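You operate a simulated robot arm through the tools that you are given. There is no shell and no other tool. Be economical: measure what you need, move in short steps, check, and stop when the job is done.

You run a simulated robot arm. Do the job below in one go: nothing can be reset, and whatever is moved stays where it is left.

JOB
Shut the press drawer. Push the table drawer shut. Take the green tub on the third tray shelf from the bottom and put it away on the low shelf of the mixer. Put the white roll on top of the brown folded sack on the third tray shelf from the bottom. Open the cupboard door, put the cleaner bottle on the top of the small cabinet away on the lower shelf of the cleaning cupboard and shut the door again. Take the bottle on the top of the steel cabinet by the railing and put it away on the upper shelf of the side cabinet. Put the marker pen on the green plastic sheet. Any order will do. Set down upright: green tub, cleaner bottle, bottle.
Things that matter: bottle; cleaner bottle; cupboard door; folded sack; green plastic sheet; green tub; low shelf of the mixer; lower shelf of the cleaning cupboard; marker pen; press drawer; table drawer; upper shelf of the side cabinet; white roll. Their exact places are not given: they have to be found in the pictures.

Only the result counts: the job must be done as asked and must still hold three seconds after the hand-in. Knocking over, shifting, dropping, spilling or breaking anything else fails it. Flat cloth is picked up by pressing the open fingertips on it (5 to 10 N) and closing them slowly along it; thin cloth reads only 2 to 8 mm in the jaws.

ROBOT AND FRAMES
A 7-joint arm with a two-finger parallel gripper on a trunk, on a base that drives. Base frame: it is fixed to the floor where the robot stands at the start and does not move with it; the origin is under the middle of the robot, x ahead of it, y to its left, z up. Lengths are in mm, angles in degrees, forces in N, time in s.
Its first joint turns from -149.0 to 149.0 degrees. Places, roughly: bottle [250, -5500, 1000]; cleaner bottle [-2500, -4000, 1000]; cupboard door [-700, 800, 500]; folded sack [-1000, -2750, 1000]; green plastic sheet (27x20x1 cm) [-2200, -11000, 900]; green tub (7x12x9 cm) [-1300, -2700, 1100]; low shelf of the mixer (57x20 cm) [-6660, -3980, 480]; lower shelf of the cleaning cupboard [-600, 1000, 100]; marker pen [-3250, -8250, 1000]; press drawer [700, 300, 600]; table drawer [1800, -1600, 700]; upper shelf of the side cabinet [-2800, -7000, 500]; white roll (7x7x20 cm) [-1600, -2500, 400]. Payload 3.5 kg.
The TCP is the grasp point between the finger pads, 23 mm short of the fingertips. In the tool frame z runs along the fingers and y along their closing line. Largest opening 94 mm; finger width 38, thickness 10; the body of the gripper, 54 by 96 mm, starts 39 mm behind the TCP.
Orientation is that of the tool frame in the base frame, as a unit quaternion [x, y, z, w]. With the fingers straight down and closing along the base's y, the tool's x points along the base's -x, its y along +y and its z along -z.

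CONTROLS
- The arm moves only by the tool arm_command. Its argument "plan" is a list of rows, each a list of 7 numbers: the shift along the tool's x, y, z in mm, then the turn, a rotation vector about the tool's x, y, z in degrees, then the opening, from 0 (shut) to 1 (fully open). In form: [[tx, ty, tz, wx, wy, wz, claw], ...]. A call has 1 to 10 rows; each row is the pose to reach, as a shift and turn from the pose commanded when the call began, along the tool's axes at that moment. Rows are played at 5 a second. More than 50 mm and 8.6 degrees between two rows, or a gripper value outside its range, and nothing of the call is played. A pose out of reach is approached as far as the arm can. The call stops where the force on the tool passes 40 N (or 10 N more than at its start, if that is more) or the arm is blocked; 0.2 s more then pass. The fingers move at their own pace (about 153 mm/s each) and stop on an object; they squeeze with about 31 N. The grip force told is the motor's: it shows also when the fingers shut on nothing. Time passes only in rows, and 0.2 s behind the last, so rows that repeat a pose let the fingers close. The reply holds the time, the measured pose of the TCP, the force on the tool along the base axes, the opening and the grip force, in the units named above and with some noise, with the torque about the TCP (base axes, N m) and any sound that the robot's microphone picked up, and new pictures: "views" is both (left out), scene, wrist or none.
- Cameras (640 x 400 px; columns grow to the right, rows downward): "scene" is now at [-291.4, 256.1, 1244.7]; the picture's right is [0.86, -0.51, 0.00], its down [-0.40, -0.69, -0.60] and it looks along [0.31, 0.52, -0.80] (base axes); focal length 214 px, centre (320, 200). "wrist" rides on the gripper at [86, 16, -75] in the tool frame; the picture's right is [-0.18, 0.98, 0.00], its down [-0.58, -0.11, -0.81] and it looks along [-0.79, -0.15, 0.59] (tool axes); focal length 243 px, centre (320, 200).
- drive_base(legs): drives the robot by 1 to 6 legs, each [ahead, left, turn to the left] in mm, mm and degrees, along the robot's own axes; the way and the turn of a leg run together, so that a leg with both is an arc; at most 1500 mm and 180 degrees a leg. The arm and the cameras ride along, it lands a little off, and it stops where it bumps. It gives what a move gives, and a new picture of the scene camera.
- pan_tilt(pan, tilt): turns the head with the scene camera to pan (to the left, within 143 degrees either way) and tilt (down, from -29 to 69), counted from straight ahead of the robot. It gives what a move gives, and a new picture of the scene camera.
- locate(camera, pixels): there is no depth. For up to 12 entries [column, row, z] of the newest picture of that camera ("zoom" is the newest enlarged one), the place [x, y] in the base frame at which the ray of that pixel passes the height z, good to about 2 mm. It takes no simulated time.
- inspect(camera, box): a new picture of the part [left, top, right, bottom] of that camera's present view, enlarged. It takes no simulated time.
- job_done(): hands the job in; it is judged then, once.

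Work in short steps. Measure before you move; look again where a grasp or a placing could have gone wrong, and mend it. You have 138 turns and 260 pictures in all, those below and enlarged ones among them. Open the gripper and draw the arm clear of the work before you hand the job in, unless the task says otherwise; then end with one line.

The tools are called after "Emit:" as name(argument=value, ...) on one line, values as JSON. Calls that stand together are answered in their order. arm_command: Moves the arm, as the interface text tells. Its arguments: {"type":"object","properties":{"plan":{"type":"array","items":{"type":"array","items":{"type":"number"}}},"views":{"type":"string","enum":["both","scene","wrist","none"]}},"required":["plan"]} The other tools are called the same way: drive_base (legs) drives the base; pan_tilt (pan, tilt) turns the head that bears the scene camera; locate (camera, pixels) gives the place at which the rays of pixels pass given heights; inspect (camera, box) takes an enlarged picture of a part of a camera's view; job_done () hands the job in.

At the start:

```text
time_s: 0.0
eef_pos: [-393.7, 682.1, 1014.1]
ee_rot: [0.001, 1.0, 0.0, 0.0]
contact_force: [-0.2, 1.2, 0.6]
wrist_torque: [-0.03, 0.0, 0.04]
width: 93.7
grip_force: 0.1
robot x, y, heading: [-2.4, 1.8, 0.1]
head pan, tilt: [59.6, 52.8]
```

scene: 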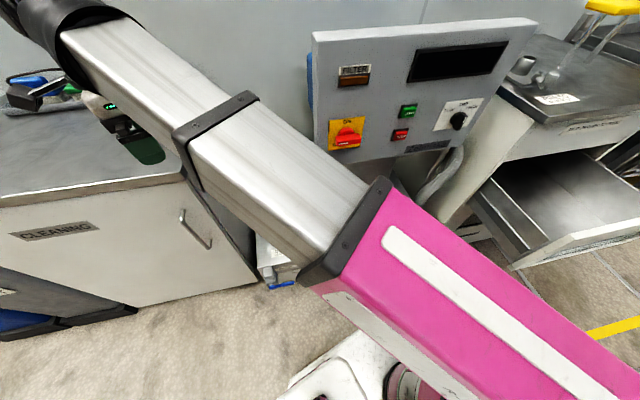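
wrist: 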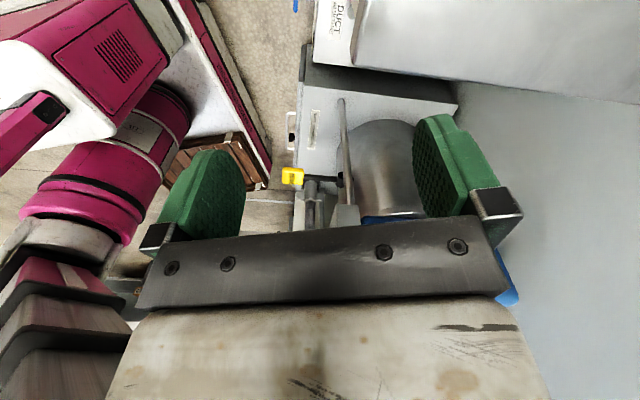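

I look around first: the press drawer seems to be at the right of the scene picture, the cupboard door ("CLEANING") at lower left.

Emit:
pan_tilt(pan=20, tilt=35)

Emit:
pan_tilt(pan=-50, tilt=25)

Emit:
pan_tilt(pan=-120, tilt=20)

Emit:
pan_tilt(pan=130, tilt=30)

```text
time_s: 1.1
eef_pos: [-394.1, 682.6, 1012.7]
ee_rot: [-0.001, 1.0, 0.0, 0.0]
contact_force: [0.6, 0.1, 0.4]
wrist_torque: [-0.03, 0.02, -0.02]
width: 93.9
grip_force: 0.0
robot x, y, heading: [2.5, 3.0, 0.0]
head pan, tilt: [20.0, 35.0]
```

scene: 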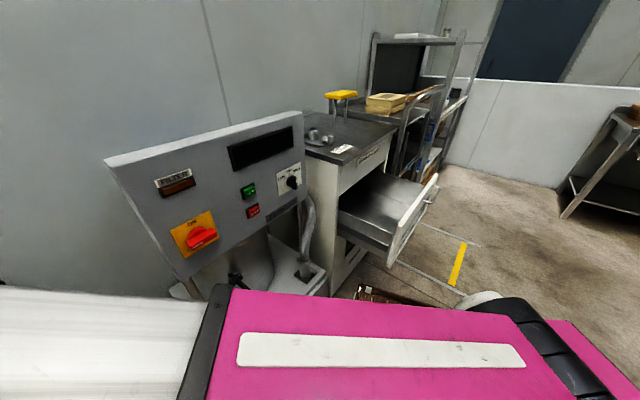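

```text
time_s: 2.5
eef_pos: [-394.2, 682.2, 1013.3]
ee_rot: [0.0, 1.0, 0.0, 0.0]
contact_force: [-0.2, 0.3, -0.3]
wrist_torque: [-0.01, -0.04, 0.0]
width: 94.0
grip_force: 0.1
robot x, y, heading: [0.9, 0.1, 0.1]
head pan, tilt: [-50.0, 25.0]
```

scene: 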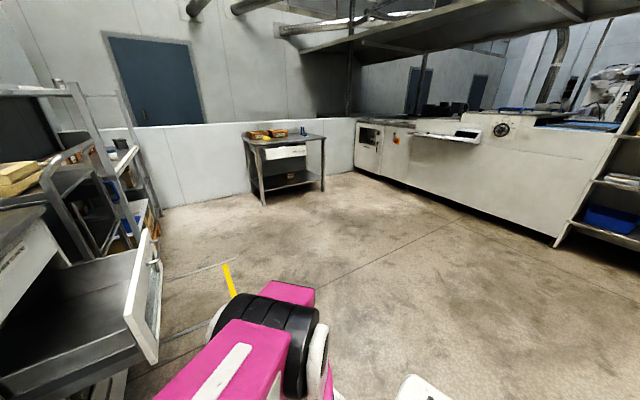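

```text
time_s: 3.9
eef_pos: [-394.3, 682.3, 1013.8]
ee_rot: [0.0, 1.0, 0.0, 0.001]
contact_force: [-0.1, -0.4, -0.1]
wrist_torque: [-0.02, 0.0, 0.0]
width: 93.9
grip_force: 0.2
robot x, y, heading: [-1.0, -0.7, 0.1]
head pan, tilt: [-120.0, 20.0]
```

scene: 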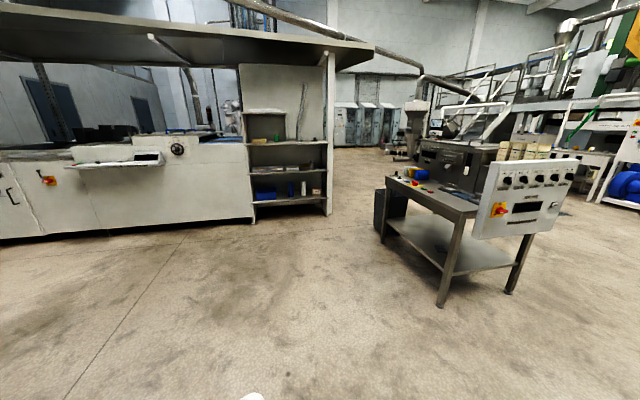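

```text
time_s: 7.4
eef_pos: [-395.1, 682.4, 1014.1]
ee_rot: [0.0, 1.0, -0.001, 0.0]
contact_force: [0.1, -0.3, -0.4]
wrist_torque: [0.01, -0.04, 0.01]
width: 93.8
grip_force: 0.0
robot x, y, heading: [-0.4, -2.4, 0.1]
head pan, tilt: [130.0, 30.0]
```

scene: 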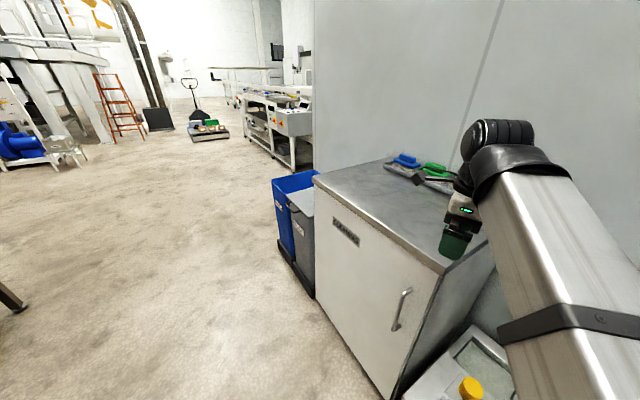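

Now a look at the press drawer for measurement.

Emit:
pan_tilt(pan=0, tilt=40)

Emit:
inspect(camera="scene", box=[180, 80, 500, 280])

Emit:
locate(camera="scene", pixels=[[320, 200, 0], [320, 200, 500], [320, 200, 1000]])

```text
time_s: 9.5
eef_pos: [-394.2, 682.4, 1013.9]
ee_rot: [0.0, 1.0, 0.0, 0.0]
contact_force: [0.1, 0.6, -0.3]
wrist_torque: [0.0, 0.01, 0.02]
width: 93.7
grip_force: 0.0
robot x, y, heading: [1.2, -2.0, -0.1]
head pan, tilt: [0.0, 40.0]
```

scene: 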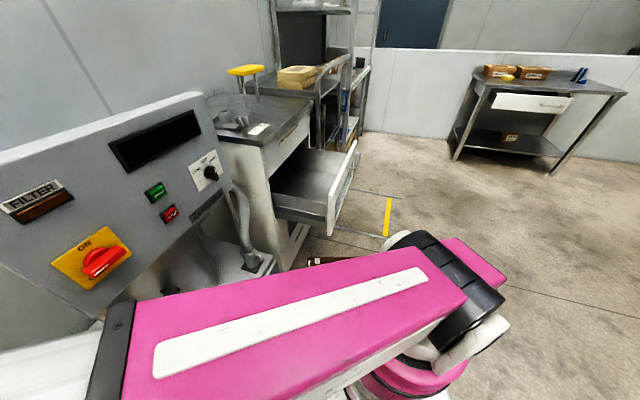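

```text
2.00 times, centred on (340, 180) of scene
```

zoom: 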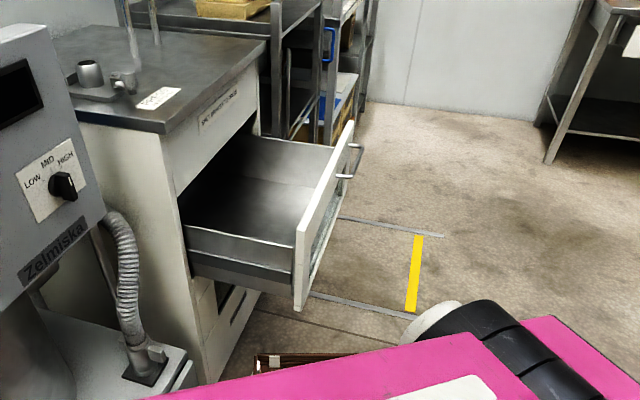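

```text
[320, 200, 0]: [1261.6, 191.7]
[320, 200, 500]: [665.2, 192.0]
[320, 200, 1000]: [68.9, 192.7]
```

The drawer front's near top corner is at zoom (298,228), its far top at (352,122), its bottom at (296,310); I compare heights.

Emit:
locate(camera="zoom", pixels=[[302, 228, 700], [302, 228, 650], [302, 228, 600], [352, 122, 700], [352, 122, 650], [352, 122, 600], [296, 310, 500], [296, 310, 450], [296, 310, 400], [163, 132, 900], [265, 42, 900], [210, 378, 0]])

Emit:
pan_tilt(pan=-40, tilt=45)

```text
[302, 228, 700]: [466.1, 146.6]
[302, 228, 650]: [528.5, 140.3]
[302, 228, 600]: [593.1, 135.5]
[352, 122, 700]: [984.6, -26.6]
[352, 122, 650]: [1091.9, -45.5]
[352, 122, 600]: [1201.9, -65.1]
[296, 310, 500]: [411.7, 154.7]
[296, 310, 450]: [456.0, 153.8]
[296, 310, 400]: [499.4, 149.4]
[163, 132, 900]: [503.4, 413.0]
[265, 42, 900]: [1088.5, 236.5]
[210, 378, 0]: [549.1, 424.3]
```

```text
time_s: 10.6
eef_pos: [-395.0, 683.8, 1014.4]
ee_rot: [0.001, 1.0, 0.001, -0.001]
contact_force: [0.1, -0.1, -0.4]
wrist_torque: [0.0, 0.01, 0.03]
width: 93.8
grip_force: 0.0
robot x, y, heading: [-1.8, 0.0, -0.1]
head pan, tilt: [-40.0, 45.0]
```

scene: 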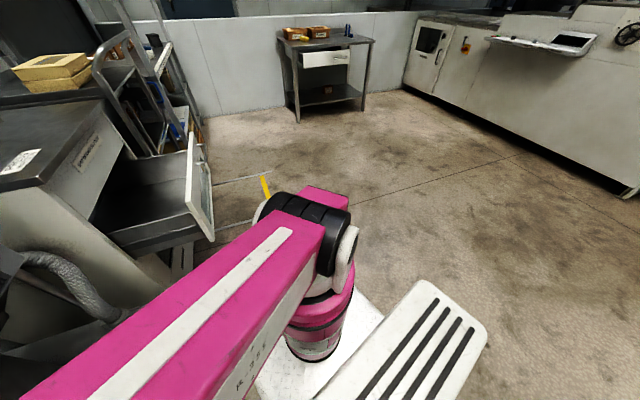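

The press cabinet front runs along about (0.956,-0.29). Before moving the arm away I look at the cupboard door, since the arm is next to it.

Emit:
pan_tilt(pan=105, tilt=45)

Emit:
inspect(camera="scene", box=[80, 100, 400, 300])

```text
time_s: 12.9
eef_pos: [-393.5, 682.2, 1012.6]
ee_rot: [0.0, 1.0, 0.0, 0.001]
contact_force: [-1.0, -1.0, 0.4]
wrist_torque: [-0.03, -0.01, -0.01]
width: 94.2
grip_force: 0.0
robot x, y, heading: [0.3, 2.0, -0.1]
head pan, tilt: [105.0, 45.0]
```

scene: 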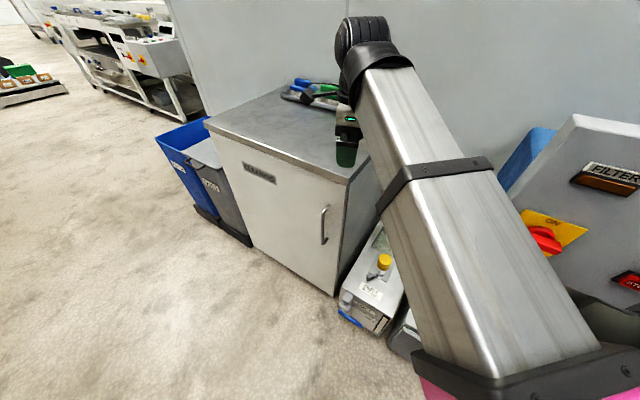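

```text
2.00 times, centred on (240, 200) of scene
```

zoom: 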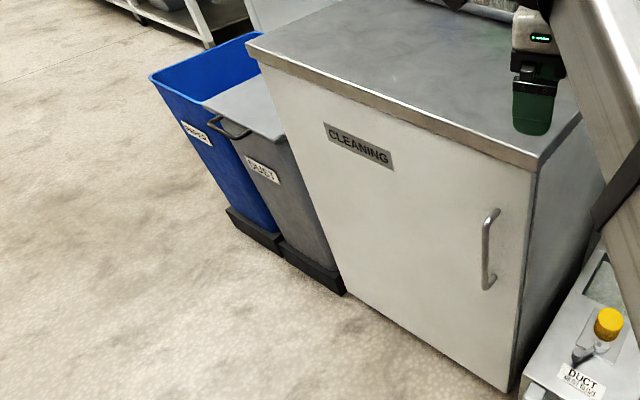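

Door: hinge on the left, handle at zoom (490,248). I measure its corners and handle.

Emit:
locate(camera="zoom", pixels=[[508, 390, 0], [508, 390, 30], [345, 295, 0], [345, 295, 30], [540, 170, 750], [540, 170, 800], [247, 45, 750], [247, 45, 800], [490, 213, 550], [490, 213, 600], [487, 288, 450], [487, 288, 400]])

Emit:
inspect(camera="scene", box=[280, 160, 360, 300])

```text
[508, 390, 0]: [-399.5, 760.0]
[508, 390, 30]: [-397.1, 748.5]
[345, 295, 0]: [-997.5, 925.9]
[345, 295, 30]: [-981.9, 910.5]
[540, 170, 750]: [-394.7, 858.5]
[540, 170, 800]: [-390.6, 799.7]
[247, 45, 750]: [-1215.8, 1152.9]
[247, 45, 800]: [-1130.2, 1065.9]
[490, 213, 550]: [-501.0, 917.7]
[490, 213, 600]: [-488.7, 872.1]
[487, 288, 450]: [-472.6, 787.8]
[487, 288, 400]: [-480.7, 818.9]
```

```text
2.86 times, centred on (320, 230) of scene
```

zoom: 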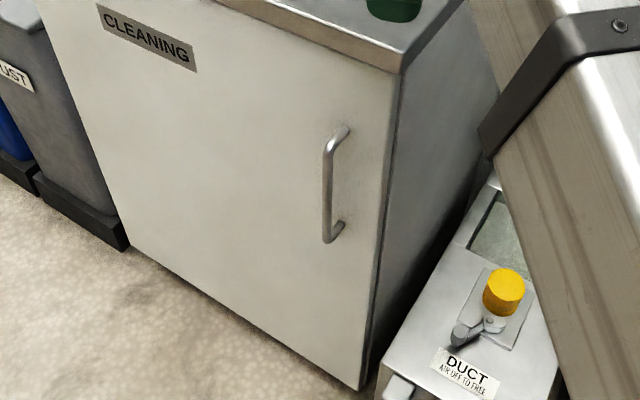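

Handle estimated at (-458,748), z 515–730, door hinge near (-975,912). I drive back so the handle is straight to the left-front of the robot.

Emit:
drive_base(legs=[[-620, 0, 0]])

Emit:
arm_command(plan=[[-40, 0, 20, -4.4, -5.8, -4.4, 1], [-80, 0, 40, -8.8, -11.6, -8.8, 1], [-120, 0, 60, -13.2, -17.4, -13.2, 1], [-160, 0, 80, -17.6, -23.2, -17.6, 1], [-200, -20, 100, -22, -28.9, -22, 1], [-240, -50, 120, -26.4, -34.7, -26.4, 1], [-280, -80, 140, -30.8, -40.5, -30.8, 1], [-310, -110, 160, -35.2, -46.3, -35.2, 1], [-340, -140, 180, -39.6, -52, -39.6, 1]], views="both")

```text
time_s: 16.3
eef_pos: [-1005.3, 682.5, 1013.0]
ee_rot: [0.0, 1.0, 0.0, 0.0]
contact_force: [0.6, -0.6, 0.3]
wrist_torque: [-0.03, -0.02, -0.05]
width: 93.9
grip_force: 0.1
robot x, y, heading: [-616.6, -0.0, 0.1]
head pan, tilt: [105.0, 45.0]
```

scene: 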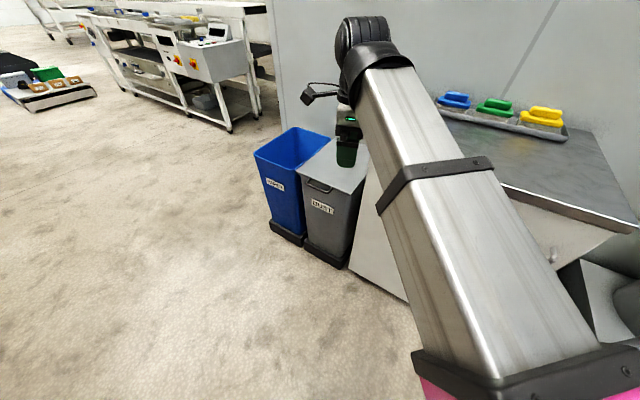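

```text
refused: row 6 steps farther than a row can; nothing moved
```

Step too long; shorter steps, same path.

Emit:
arm_command(plan=[[-36, -2, 27, -4.4, -5.8, -4.4, 1], [-72, -5, 54, -8.8, -11.6, -8.8, 1], [-108, -8, 81, -13.2, -17.4, -13.2, 1], [-144, -11, 108, -17.6, -23.2, -17.6, 1], [-180, -14, 135, -22, -28.9, -22, 1], [-216, -17, 162, -26.4, -34.7, -26.4, 1], [-252, -20, 189, -30.8, -40.5, -30.8, 1], [-288, -23, 216, -35.2, -46.3, -35.2, 1], [-324, -26, 243, -39.6, -52, -39.6, 1], [-360, -30, 270, -44, -57.8, -44, 1]], views="scene")

```text
time_s: 18.5
eef_pos: [-650.2, 675.6, 737.1]
ee_rot: [-0.35, 0.738, 0.349, 0.46]
contact_force: [-0.7, 0.3, 0.2]
wrist_torque: [0.03, -0.02, 0.07]
width: 93.9
grip_force: 0.1
out of reach, approached as far as the arm can: row 9, 10
robot x, y, heading: [-612.4, -1.5, 0.1]
head pan, tilt: [105.0, 45.0]
```

scene: 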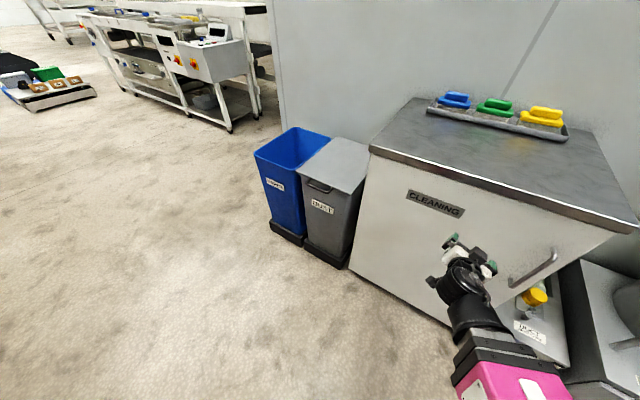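

The orientation is nearly right. The handle is now clearly seen at (533,268); I measure it from this second viewpoint.

Emit:
inspect(camera="scene", box=[420, 200, 620, 325])

Emit:
locate(camera="scene", pixels=[[553, 252, 720], [553, 252, 680], [553, 252, 640], [514, 284, 520], [514, 284, 480], [514, 284, 560], [635, 222, 830], [635, 222, 860], [372, 150, 830], [372, 150, 860]])

```text
3.20 times, centred on (520, 262) of scene
```

zoom: 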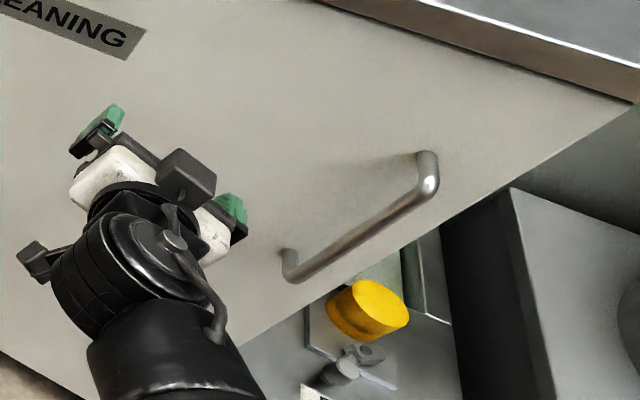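

```text
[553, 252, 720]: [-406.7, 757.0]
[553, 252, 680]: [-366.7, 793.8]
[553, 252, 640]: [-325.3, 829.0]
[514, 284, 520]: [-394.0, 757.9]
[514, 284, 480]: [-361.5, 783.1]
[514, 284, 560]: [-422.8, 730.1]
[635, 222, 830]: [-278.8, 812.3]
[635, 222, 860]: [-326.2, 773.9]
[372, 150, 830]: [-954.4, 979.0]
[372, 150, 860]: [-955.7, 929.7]
```

Two-view solution: handle bar at (-449,712), z≈600–755, standing about 45 mm off the door. I go to a pre-grasp 90 mm in front of it with the tool level.

Emit:
arm_command(plan=[[3, -37, 11, -2.8, -3.6, -2.8, 1], [5, -74, 22, -5.6, -7.2, -5.6, 1], [8, -111, 33, -8.3, -10.9, -8.3, 1], [11, -148, 44, -11, -14.5, -11, 1], [13, -186, 57, -13.8, -18.1, -13.8, 1]], views="both")

```text
time_s: 19.7
eef_pos: [-516.7, 645.8, 674.5]
ee_rot: [-0.416, 0.588, 0.413, 0.558]
contact_force: [-0.2, 0.3, 0.0]
wrist_torque: [-0.03, -0.02, -0.01]
width: 94.3
grip_force: 0.0
out of reach, approached as far as the arm can: row 1, 2, 3, 4, 5
robot x, y, heading: [-611.3, 1.4, -0.2]
head pan, tilt: [105.0, 45.0]
```

scene: 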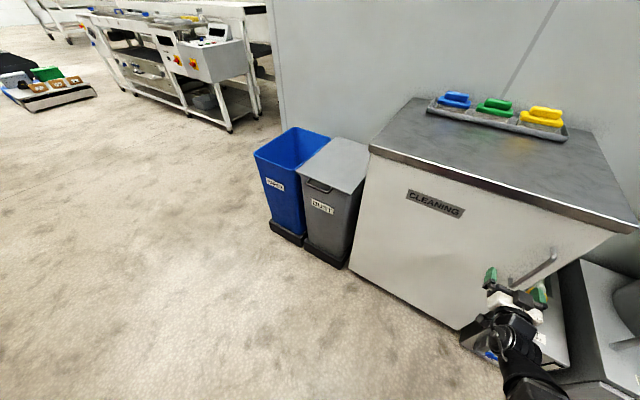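
wrist: 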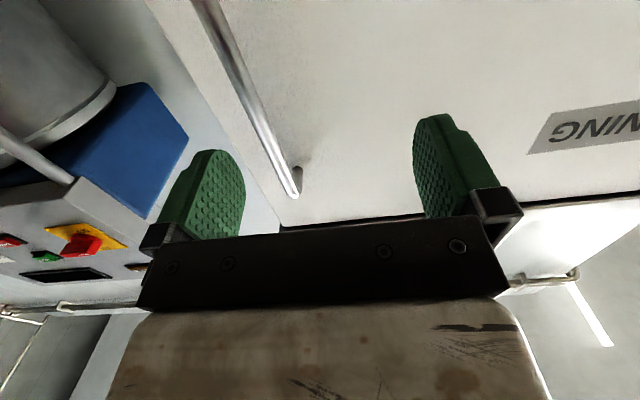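

Too close to the robot for that pose; I back the base off sideways by 150 mm and then extend.

Emit:
drive_base(legs=[[60, -170, 0]])

Emit:
arm_command(plan=[[0, 10, 20, 0, 0, 0, 1], [0, 30, 50, 0, 0, 0, 1], [0, 45, 80, 0, 0, 0, 1], [0, 60, 110, 0, 0, 0, 1]], views="wrist")

```text
time_s: 21.2
eef_pos: [-455.2, 476.8, 674.3]
ee_rot: [-0.415, 0.589, 0.412, 0.558]
contact_force: [-0.4, 0.1, 0.1]
wrist_torque: [0.01, -0.03, -0.01]
width: 94.2
grip_force: 0.0
robot x, y, heading: [-546.2, -164.3, 0.0]
head pan, tilt: [105.0, 45.0]
```

scene: 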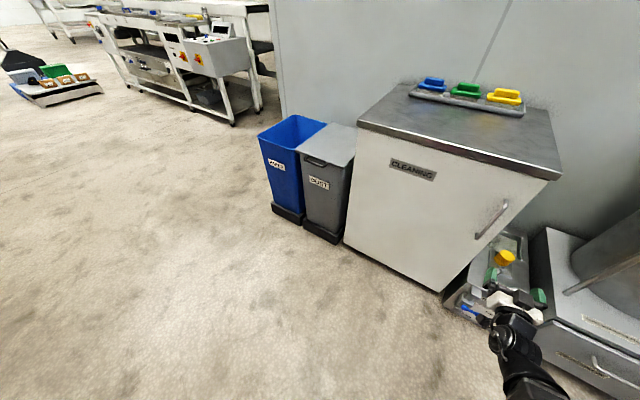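

```text
time_s: 22.2
eef_pos: [-478.7, 600.0, 671.0]
ee_rot: [-0.414, 0.589, 0.412, 0.558]
contact_force: [-0.1, 0.8, 0.6]
wrist_torque: [0.05, 0.02, -0.03]
width: 94.0
grip_force: 0.1
robot x, y, heading: [-547.3, -168.4, -0.0]
head pan, tilt: [105.0, 45.0]
```

wrist: 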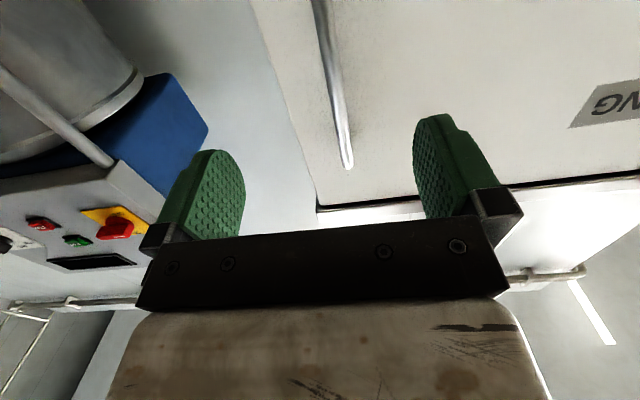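

The bar's top end at (347,165) agrees with my estimate (slightly more to +y_t). I advance 108 mm with +10 sideways, and close.

Emit:
arm_command(plan=[[0, 5, 40, 0, 0, 0, 1], [0, 10, 75, 0, 0, 0, 1], [0, 10, 108, 0, 0, 0, 1], [0, 10, 108, 0, 0, 0, 0], [0, 10, 108, 0, 0, 0, 0], [0, 10, 108, 0, 0, 0, 0]], views="both")

```text
time_s: 23.6
eef_pos: [-453.8, 704.6, 665.5]
ee_rot: [-0.416, 0.589, 0.412, 0.557]
contact_force: [18.2, -6.6, -6.4]
wrist_torque: [-0.49, -1.78, 0.19]
width: 12.2
grip_force: 45.1
robot x, y, heading: [-551.0, -169.5, 0.2]
head pan, tilt: [105.0, 45.0]
```

scene: 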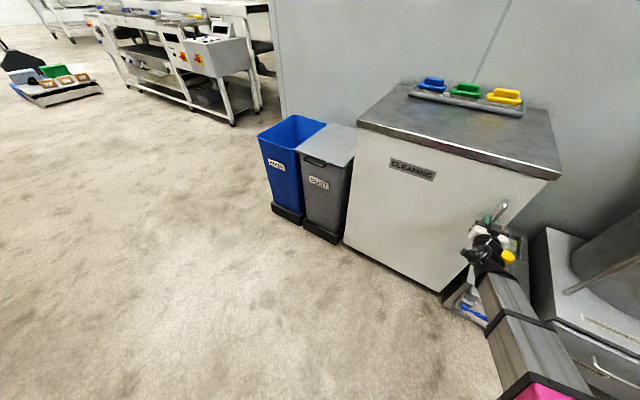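
wrist: 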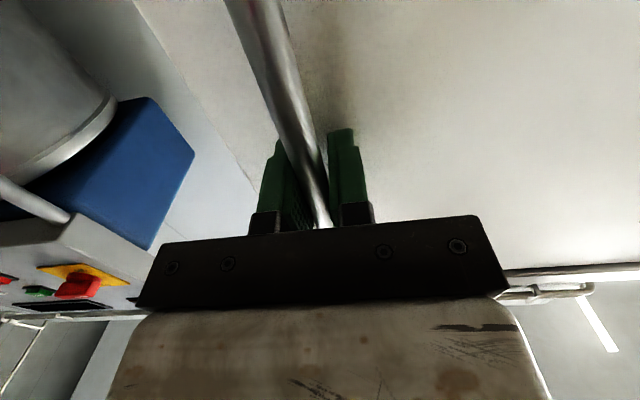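

Gripped (12 mm). I pull along the door's arc to about 25°, then release.

Emit:
arm_command(plan=[[0, 2, -25, 0, 0, 0, 0], [0, 2, -46, 0, 0, 0, 0], [0, 11, -92, 0, 0, 0, 0], [0, 24, -137, 0, 0, 0, 0], [0, 40, -181, 0, 0, 0, 0], [0, 59, -223, 0, 0, 0, 0], [0, 59, -223, 0, 0, 0, 1], [0, 59, -223, 0, 0, 0, 1], [0, 59, -223, 0, 0, 0, 1]], views="both")

```text
time_s: 24.8
eef_pos: [-545.3, 557.5, 671.1]
ee_rot: [-0.42, 0.588, 0.412, 0.555]
contact_force: [0.9, -1.5, -6.2]
wrist_torque: [-1.58, -1.43, 0.01]
width: 12.0
grip_force: 44.8
robot x, y, heading: [-550.1, -169.4, -0.1]
head pan, tilt: [105.0, 45.0]
stopped in row 5: the force on the tool passed its limit at 45 N (the readings are from after the stop); the commanded pose is now the measured one
```

scene: 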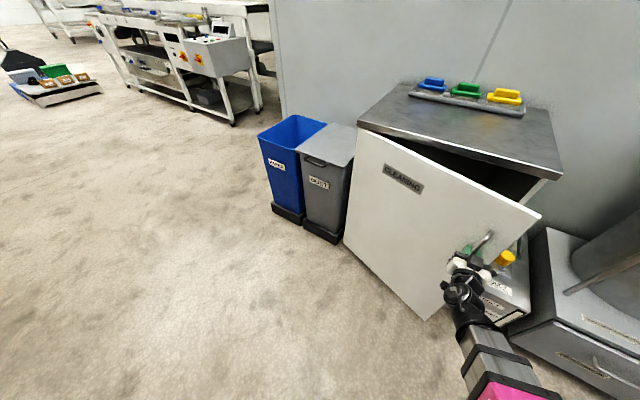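
wrist: 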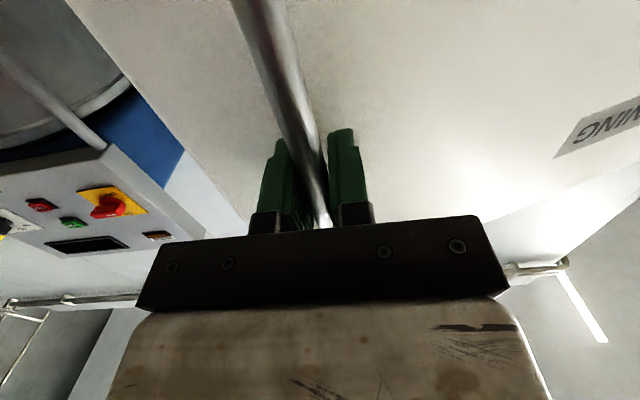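

Door at ~19° open. I continue with smaller steps to ~31° and release.

Emit:
arm_command(plan=[[0, 5, -12, 0, 0, 0, 0], [0, 10, -25, 0, 0, 0, 0], [0, 16, -37, 0, 0, 0, 0], [0, 22, -49, 0, 0, 0, 0], [0, 36, -74, 0, 0, 0, 0], [0, 50, -97, 0, 0, 0, 0], [0, 50, -97, 0, 0, 0, 0], [0, 50, -97, 0, 0, 0, 1], [0, 50, -97, 0, 0, 0, 1], [0, 50, -97, 0, 0, 0, 1]], views="none")

Emit:
drive_base(legs=[[-30, -120, 0], [300, 0, 0]])

```text
time_s: 25.8
eef_pos: [-577.7, 522.8, 671.4]
ee_rot: [-0.423, 0.589, 0.411, 0.552]
contact_force: [-1.4, 1.8, -5.1]
wrist_torque: [-0.93, -1.68, 0.04]
width: 11.9
grip_force: 44.8
robot x, y, heading: [-549.6, -168.6, -0.3]
head pan, tilt: [105.0, 45.0]
stopped in row 4: the force on the tool passed its limit at 41 N (the readings are from after the stop); the commanded pose is now the measured one
```

```text
time_s: 26.5
eef_pos: [-585.5, 515.6, 671.8]
ee_rot: [-0.428, 0.585, 0.411, 0.553]
contact_force: [0.1, 0.6, 0.8]
wrist_torque: [-0.44, -1.0, -0.02]
width: 12.0
grip_force: 45.0
robot x, y, heading: [-551.7, -178.1, -0.2]
head pan, tilt: [105.0, 45.0]
stopped in leg 1: the force on the tool passed its limit at 64 N (the readings are from after the stop); the commanded pose is now the measured one
```

scene: 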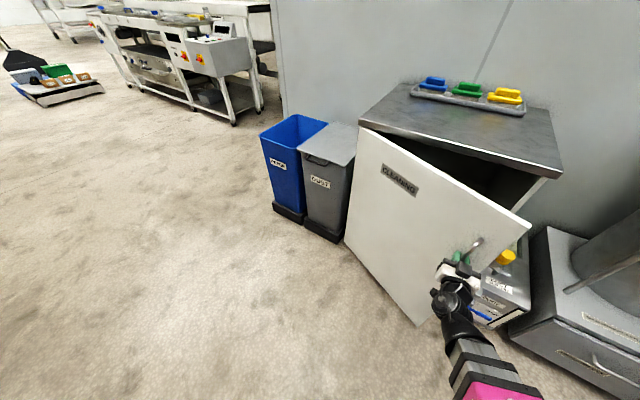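

The gripper had not opened (stopped before). Open now, and draw back straight.

Emit:
arm_command(plan=[[0, 0, 0, 0, 0, 0, 1], [0, 0, 0, 0, 0, 0, 1], [0, 0, 0, 0, 0, 0, 1], [0, 0, -15, 0, 0, 0, 1], [0, 0, -30, 0, 0, 0, 1]], views="none")

Emit:
drive_base(legs=[[-25, -130, 0], [380, 0, 0]])

```text
time_s: 27.7
eef_pos: [-594.3, 488.0, 673.5]
ee_rot: [-0.427, 0.586, 0.412, 0.552]
contact_force: [0.0, 0.8, -0.1]
wrist_torque: [0.0, -0.02, -0.01]
width: 94.2
grip_force: 0.0
robot x, y, heading: [-550.8, -178.2, -0.2]
head pan, tilt: [105.0, 45.0]
```

```text
time_s: 31.0
eef_pos: [-238.0, 358.3, 674.3]
ee_rot: [-0.426, 0.586, 0.412, 0.553]
contact_force: [-0.3, -0.1, -0.6]
wrist_torque: [0.01, 0.01, 0.04]
width: 93.8
grip_force: 0.1
robot x, y, heading: [-198.7, -306.8, -0.2]
head pan, tilt: [105.0, 45.0]
```

scene: 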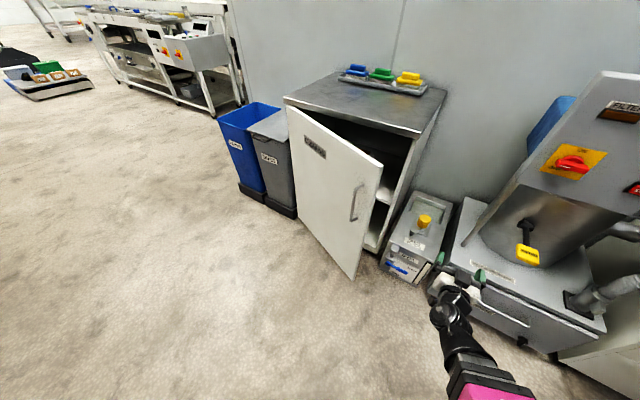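

Door is ~27° open. I turn the base left in place and then move up so the tool can enter the gap right of the door edge (about (-518,509)).

Emit:
drive_base(legs=[[0, 0, 47], [400, 0, 0]])

Emit:
pan_tilt(pan=85, tilt=40)

```text
time_s: 35.4
eef_pos: [-469.1, 373.9, 674.4]
ee_rot: [0.625, -0.367, -0.598, -0.342]
contact_force: [0.3, 0.1, -0.9]
wrist_torque: [0.0, 0.0, 0.02]
width: 94.1
grip_force: 0.1
robot x, y, heading: [40.4, -51.8, 46.9]
head pan, tilt: [105.0, 45.0]
stopped in leg 2: the robot was blocked; the commanded pose is now the measured one
```

scene: 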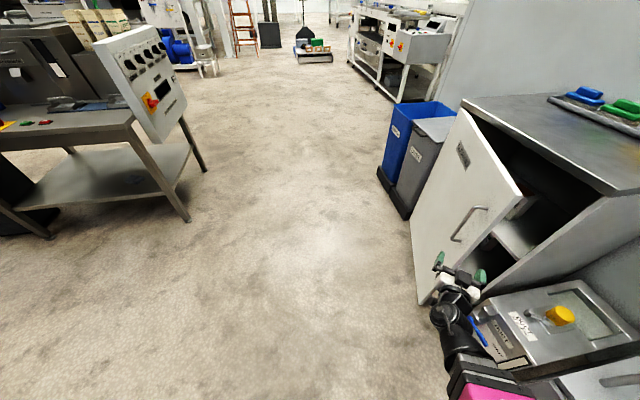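

```text
time_s: 36.2
eef_pos: [-467.5, 374.8, 673.7]
ee_rot: [0.624, -0.368, -0.598, -0.344]
contact_force: [0.5, -0.6, -0.4]
wrist_torque: [-0.01, -0.01, 0.01]
width: 93.9
grip_force: 0.1
robot x, y, heading: [41.6, -51.5, 46.9]
head pan, tilt: [85.0, 40.0]
```

scene: 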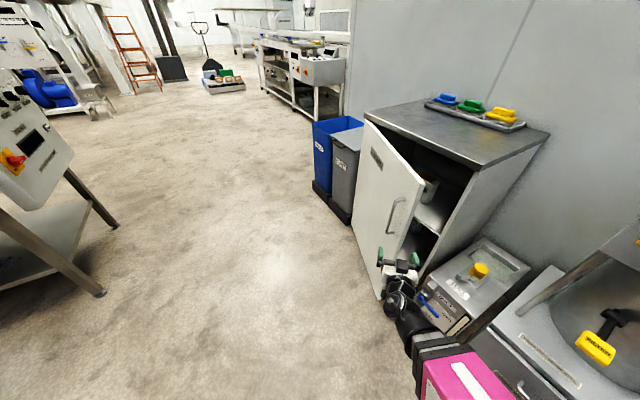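

Blocked a bit early but close. I check the inside of the cupboard before inserting the tool.

Emit:
inspect(camera="scene", box=[340, 120, 500, 320])

Emit:
locate(camera="scene", pixels=[[423, 187, 850], [423, 187, 800], [380, 298, 0], [380, 298, 30], [546, 138, 900], [362, 115, 900], [445, 235, 450], [445, 235, 500]])

```text
2.00 times, centred on (420, 220) of scene
```

zoom: 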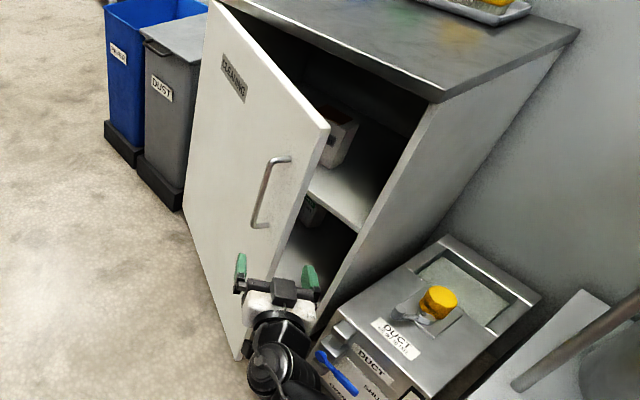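

```text
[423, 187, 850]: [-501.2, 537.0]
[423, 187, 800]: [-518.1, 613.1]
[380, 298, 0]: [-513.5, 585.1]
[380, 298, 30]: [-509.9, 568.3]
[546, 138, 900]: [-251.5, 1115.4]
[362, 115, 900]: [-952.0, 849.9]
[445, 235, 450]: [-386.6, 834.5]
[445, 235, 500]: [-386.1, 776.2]
```

Edge of the door is at about (-505,545); the upper shelf is near z 500. I shift right and insert the tool at z 674, then start sweeping left.

Emit:
arm_command(plan=[[0, -45, 5, 0, 0, 0, 0], [0, -90, 15, 0, 0, 0, 0], [0, -127, 40, 0, 0, 0, 0], [0, -127, 85, 0, 0, 0, 0], [0, -127, 130, 0, 0, 0, 0], [0, -127, 175, 0, 0, 0, 0], [0, -127, 215, 0, 0, 0, 0], [0, -127, 256, 0, 0, 0, 0]], views="both")

```text
time_s: 38.0
eef_pos: [-485.8, 655.6, 659.0]
ee_rot: [0.623, -0.37, -0.596, -0.345]
contact_force: [0.4, -0.1, 0.7]
wrist_torque: [0.01, -0.05, -0.01]
width: 0.0
grip_force: 31.0
robot x, y, heading: [40.5, -50.8, 47.0]
head pan, tilt: [85.0, 40.0]
```

scene: 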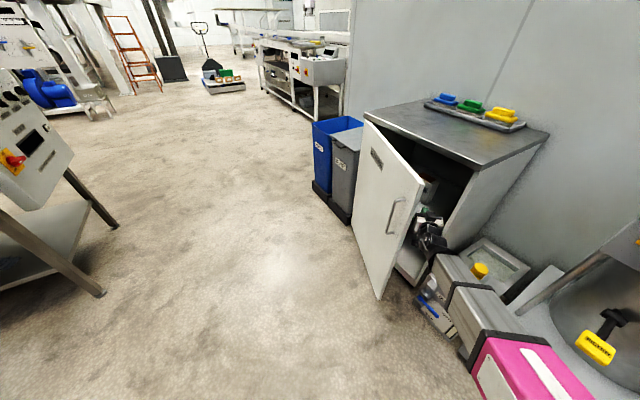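
wrist: 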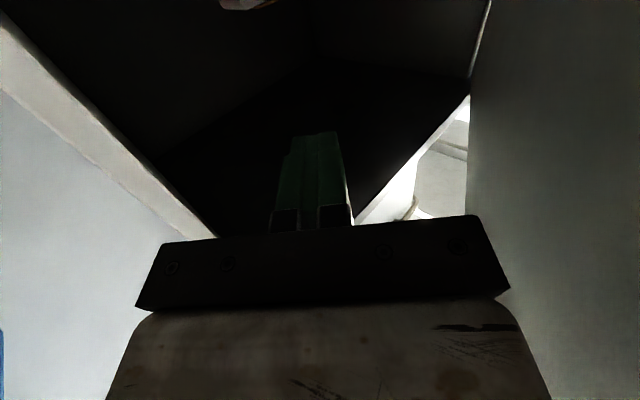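

Tool is inside. I sweep left (+y_t) to push the door wider.

Emit:
arm_command(plan=[[0, 20, -4, 0, 0, 0, 0], [0, 40, -10, 0, 0, 0, 0], [0, 60, -16, 0, 0, 0, 0], [0, 80, -22, 0, 0, 0, 0], [0, 105, -30, 0, 0, 0, 0], [0, 130, -38, 0, 0, 0, 0], [0, 155, -46, 0, 0, 0, 0], [0, 185, -54, 0, 0, 0, 0], [0, 215, -60, 0, 0, 0, 0], [0, 245, -66, 0, 0, 0, 0]], views="scene")

```text
time_s: 40.2
eef_pos: [-665.9, 480.5, 664.4]
ee_rot: [0.624, -0.368, -0.598, -0.344]
contact_force: [-0.4, -0.1, -0.6]
wrist_torque: [-0.01, -0.01, -0.02]
width: 0.1
grip_force: 31.3
robot x, y, heading: [44.7, -50.5, 47.0]
head pan, tilt: [85.0, 40.0]
```

scene: 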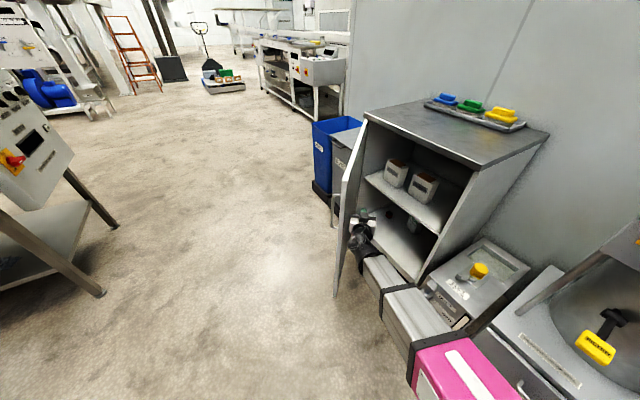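

Door is now wide; I keep pushing further left.

Emit:
arm_command(plan=[[0, 30, 0, 0, 0, 0, 0], [0, 60, 0, 0, 0, 0, 0], [0, 95, 2, 0, 0, 0, 0], [0, 130, 5, 0, 0, 0, 0], [0, 165, 10, 0, 0, 0, 0], [0, 200, 16, 0, 0, 0, 0], [0, 235, 24, 0, 0, 0, 0], [0, 270, 34, 0, 0, 0, 0], [0, 305, 46, 0, 0, 0, 0], [0, 340, 60, 0, 0, 0, 0]], views="scene")

```text
time_s: 42.4
eef_pos: [-989.1, 366.4, 666.9]
ee_rot: [0.624, -0.368, -0.598, -0.343]
contact_force: [0.5, -0.2, 0.7]
wrist_torque: [0.06, 0.01, 0.0]
width: 0.0
grip_force: 30.7
robot x, y, heading: [44.8, -50.1, 47.2]
head pan, tilt: [85.0, 40.0]
```

scene: 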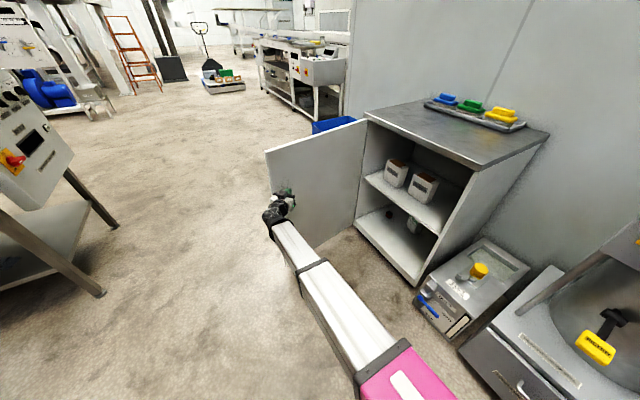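

Door is open about 100°. I record the lower shelf's layout now.

Emit:
inspect(camera="scene", box=[340, 160, 460, 300])

Emit:
locate(camera="scene", pixels=[[356, 222, 100], [421, 284, 100], [356, 222, 80], [421, 284, 80], [265, 150, 850], [388, 217, 100], [412, 230, 100], [365, 180, 500], [440, 235, 500]])

```text
2.86 times, centred on (400, 230) of scene
```

zoom: 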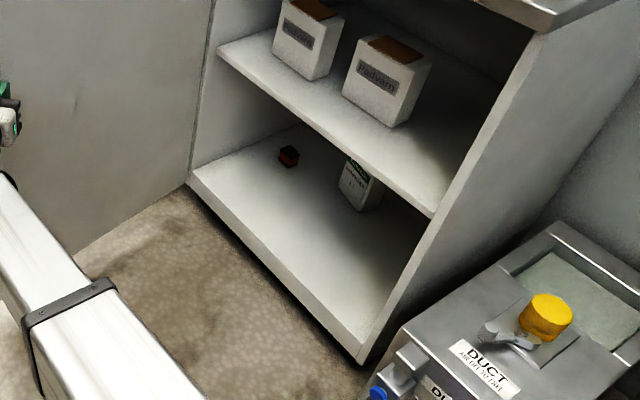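

```text
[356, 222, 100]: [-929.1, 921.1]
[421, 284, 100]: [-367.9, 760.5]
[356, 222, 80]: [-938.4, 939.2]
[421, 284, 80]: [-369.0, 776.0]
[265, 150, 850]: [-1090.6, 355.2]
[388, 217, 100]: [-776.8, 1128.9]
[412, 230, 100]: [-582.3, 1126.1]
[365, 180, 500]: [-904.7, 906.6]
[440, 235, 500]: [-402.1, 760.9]
```

The lower shelf front edge runs (-930,920)–(-370,760), z≈90, with small things at the back. Now I retract the arm to a compact left-side posture and check the floor clearances for driving to the press drawer.

Emit:
arm_command(plan=[[0, -40, -25, 0, 0, 0, 0], [0, -82, -50, 0, 0, 0, 0], [0, -126, -73, 0, 0, 0, 0], [0, -170, -95, 0, 0, 0, 0], [0, -214, -117, 0, 0, 0, 0], [0, -258, -139, 0, 0, 0, 0], [0, -302, -161, 0, 0, 0, 0], [0, -346, -183, 0, 0, 0, 0], [0, -390, -205, 0, 0, 0, 0], [0, -434, -227, 0, 0, 0, 0]], views="none")

Emit:
locate(camera="scene", pixels=[[100, 293, 0], [112, 225, 0], [20, 200, 800]])

Emit:
drive_base(legs=[[-420, 0, 0], [0, 0, -47], [0, -430, 0], [980, 0, 0]])

Emit:
pan_tilt(pan=75, tilt=35)

```text
time_s: 44.6
eef_pos: [-499.8, 381.6, 674.2]
ee_rot: [0.625, -0.367, -0.599, -0.342]
contact_force: [-0.6, 0.1, 0.3]
wrist_torque: [0.0, -0.01, 0.01]
width: 0.1
grip_force: 31.0
robot x, y, heading: [46.5, -54.4, 46.8]
head pan, tilt: [85.0, 40.0]
```

```text
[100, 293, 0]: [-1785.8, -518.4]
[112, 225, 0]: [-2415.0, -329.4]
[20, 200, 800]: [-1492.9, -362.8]
```

```text
time_s: 56.3
eef_pos: [697.0, -108.2, 673.8]
ee_rot: [-0.421, 0.589, 0.407, 0.556]
contact_force: [1.2, 0.1, -0.3]
wrist_torque: [-0.02, -0.02, -0.02]
width: 0.0
grip_force: 31.2
robot x, y, heading: [738.7, -803.2, -0.8]
head pan, tilt: [85.0, 40.0]
```

scene: 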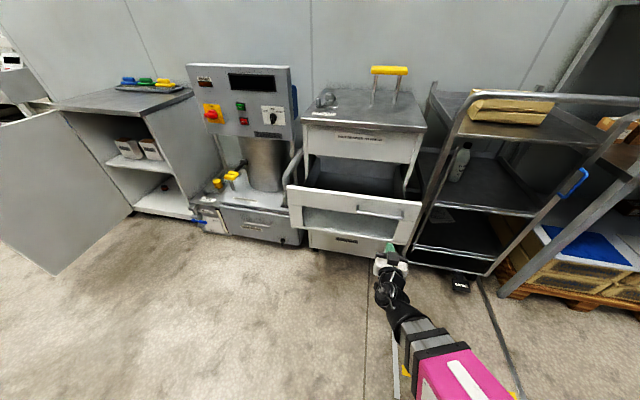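

```text
time_s: 57.1
eef_pos: [697.6, -108.5, 673.1]
ee_rot: [-0.421, 0.589, 0.407, 0.557]
contact_force: [0.0, 0.8, -0.1]
wrist_torque: [0.02, 0.02, 0.02]
width: 0.0
grip_force: 30.9
robot x, y, heading: [740.7, -802.8, -1.0]
head pan, tilt: [75.0, 35.0]
```

scene: 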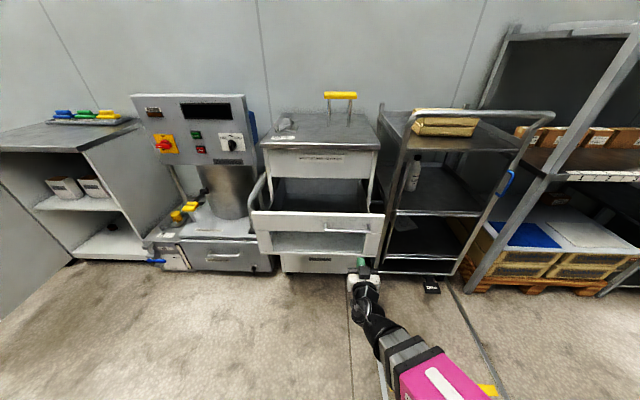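

Excellent view: drawer front top edge (252,212)–(383,213), bottom (262,252)–(377,260), handle at (345,230). I measure it.

Emit:
inspect(camera="scene", box=[230, 130, 430, 310])

Emit:
locate(camera="scene", pixels=[[252, 212, 700], [252, 212, 650], [383, 213, 700], [383, 213, 650], [265, 253, 500], [265, 253, 450], [377, 260, 500], [377, 260, 450], [345, 230, 600], [262, 147, 900], [380, 149, 900]])

```text
2.22 times, centred on (330, 220) of scene
```

zoom: 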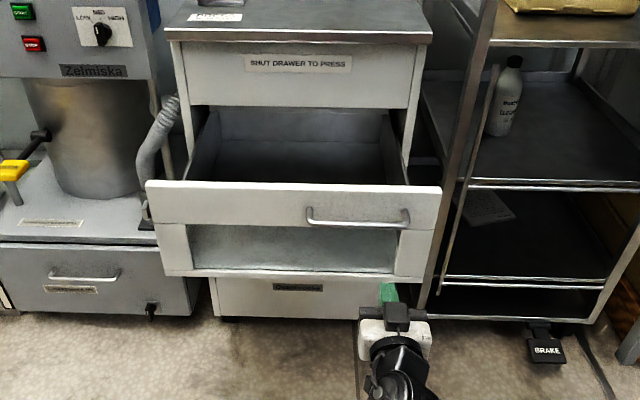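

```text
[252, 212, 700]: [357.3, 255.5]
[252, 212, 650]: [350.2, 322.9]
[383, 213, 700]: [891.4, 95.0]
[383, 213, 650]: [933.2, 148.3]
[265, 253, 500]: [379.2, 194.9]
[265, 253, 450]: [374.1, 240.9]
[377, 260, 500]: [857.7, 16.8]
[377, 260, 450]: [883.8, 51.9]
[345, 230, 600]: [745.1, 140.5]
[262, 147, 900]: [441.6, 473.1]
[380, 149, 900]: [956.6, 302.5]
```

Drawer front solved: top edge (368,143)–(832,10) at z≈775, bottom ≈ z 550. I line up with a point left of the handle and push along (0.28,0.96).

Emit:
drive_base(legs=[[-130, 0, 0], [0, 130, 0]])

Emit:
arm_command(plan=[[-10, 0, 20, 0, 0, 0, 0], [-10, 0, 40, 0, 0, 0, 0], [-10, 0, 60, 0, 0, 0, 0], [-10, 0, 85, 0, 0, 0, 0], [-10, 0, 110, 0, 0, 0, 0], [-10, 0, 135, 0, 0, 0, 0], [-10, 0, 160, 0, 0, 0, 0], [-10, 0, 185, 0, 0, 0, 0], [-10, 0, 210, 0, 0, 0, 0], [-10, 0, 235, 0, 0, 0, 0]], views="scene")

```text
time_s: 59.2
eef_pos: [568.9, 23.0, 673.6]
ee_rot: [-0.421, 0.59, 0.407, 0.556]
contact_force: [0.3, -0.9, -0.3]
wrist_torque: [-0.01, 0.02, 0.01]
width: 0.0
grip_force: 30.6
robot x, y, heading: [615.6, -669.3, -1.3]
head pan, tilt: [75.0, 35.0]
```

scene: 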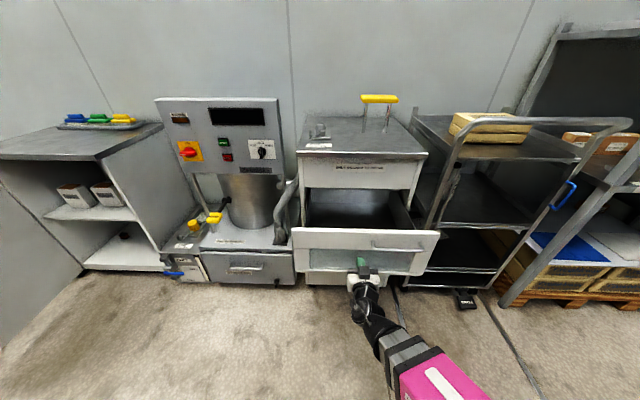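

```text
time_s: 61.4
eef_pos: [643.1, 245.3, 673.0]
ee_rot: [-0.421, 0.59, 0.407, 0.556]
contact_force: [-0.4, 0.3, 0.6]
wrist_torque: [0.01, 0.0, 0.01]
width: 0.0
grip_force: 31.1
robot x, y, heading: [609.1, -671.2, -0.8]
head pan, tilt: [75.0, 35.0]
```

scene: 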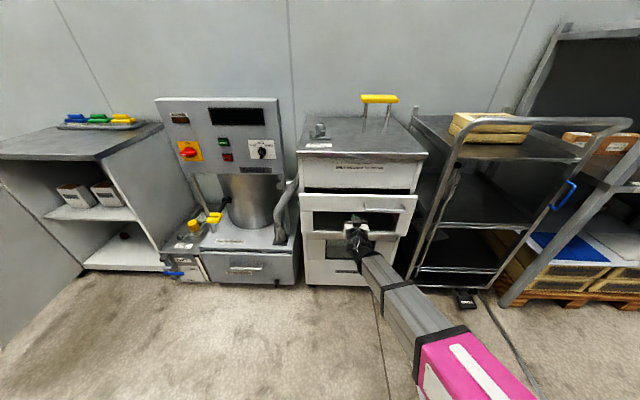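

Moving in nicely; I keep pushing until it meets the stop.

Emit:
arm_command(plan=[[0, 0, 15, 0, 0, 0, 0], [0, 0, 30, 0, 0, 0, 0], [0, 0, 45, 0, 0, 0, 0], [0, 0, 60, 0, 0, 0, 0], [0, 0, 75, 0, 0, 0, 0], [0, 0, 90, 0, 0, 0, 0]], views="scene")

Emit:
inspect(camera="scene", box=[270, 120, 450, 300])

```text
time_s: 62.3
eef_pos: [655.7, 285.3, 669.6]
ee_rot: [-0.422, 0.59, 0.406, 0.556]
contact_force: [-0.8, -1.7, 1.4]
wrist_torque: [0.07, -0.05, 0.01]
width: 0.1
grip_force: 31.7
robot x, y, heading: [608.3, -670.8, -1.2]
head pan, tilt: [75.0, 35.0]
stopped in row 4: the force on the tool passed its limit at 59 N (the readings are from after the stop); the commanded pose is now the measured one
```

scene: 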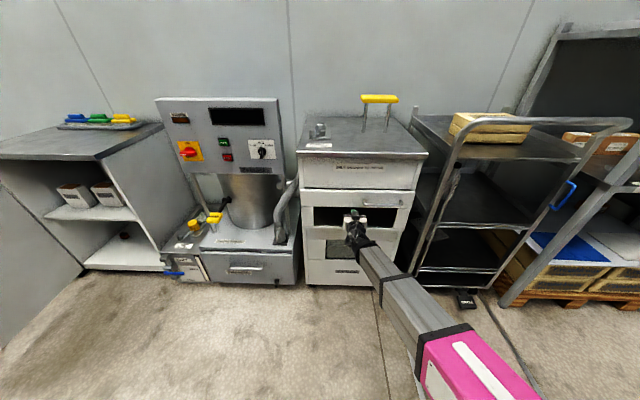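

```text
2.22 times, centred on (360, 210) of scene
```

zoom: 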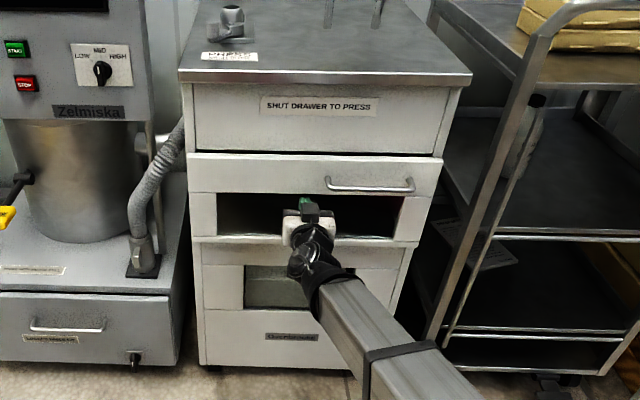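

Force stop reached, though the front seems slightly proud. I test by pushing again on the top rail, left of the handle.

Emit:
arm_command(plan=[[0, 15, -30, 0, 0, 0, 0], [-40, 50, -45, 0, 0, 0, 0], [-75, 60, -45, 0, 0, 0, 0], [-75, 60, -25, 0, 0, 0, 0], [-75, 60, -10, 0, 0, 0, 0], [-75, 60, 5, 0, 0, 0, 0], [-75, 60, 20, 0, 0, 0, 0], [-75, 60, 35, 0, 0, 0, 0], [-75, 60, 50, 0, 0, 0, 0]], views="scene")

Emit:
inspect(camera="scene", box=[270, 120, 450, 300])

```text
refused: row 2 steps farther than a row can; nothing moved
```

```text
2.22 times, centred on (360, 210) of scene
```

zoom: 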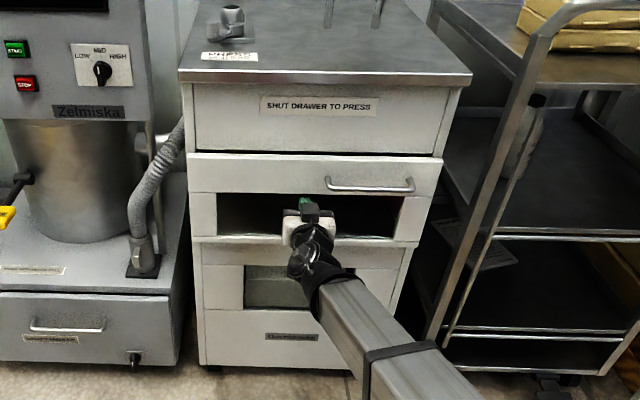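

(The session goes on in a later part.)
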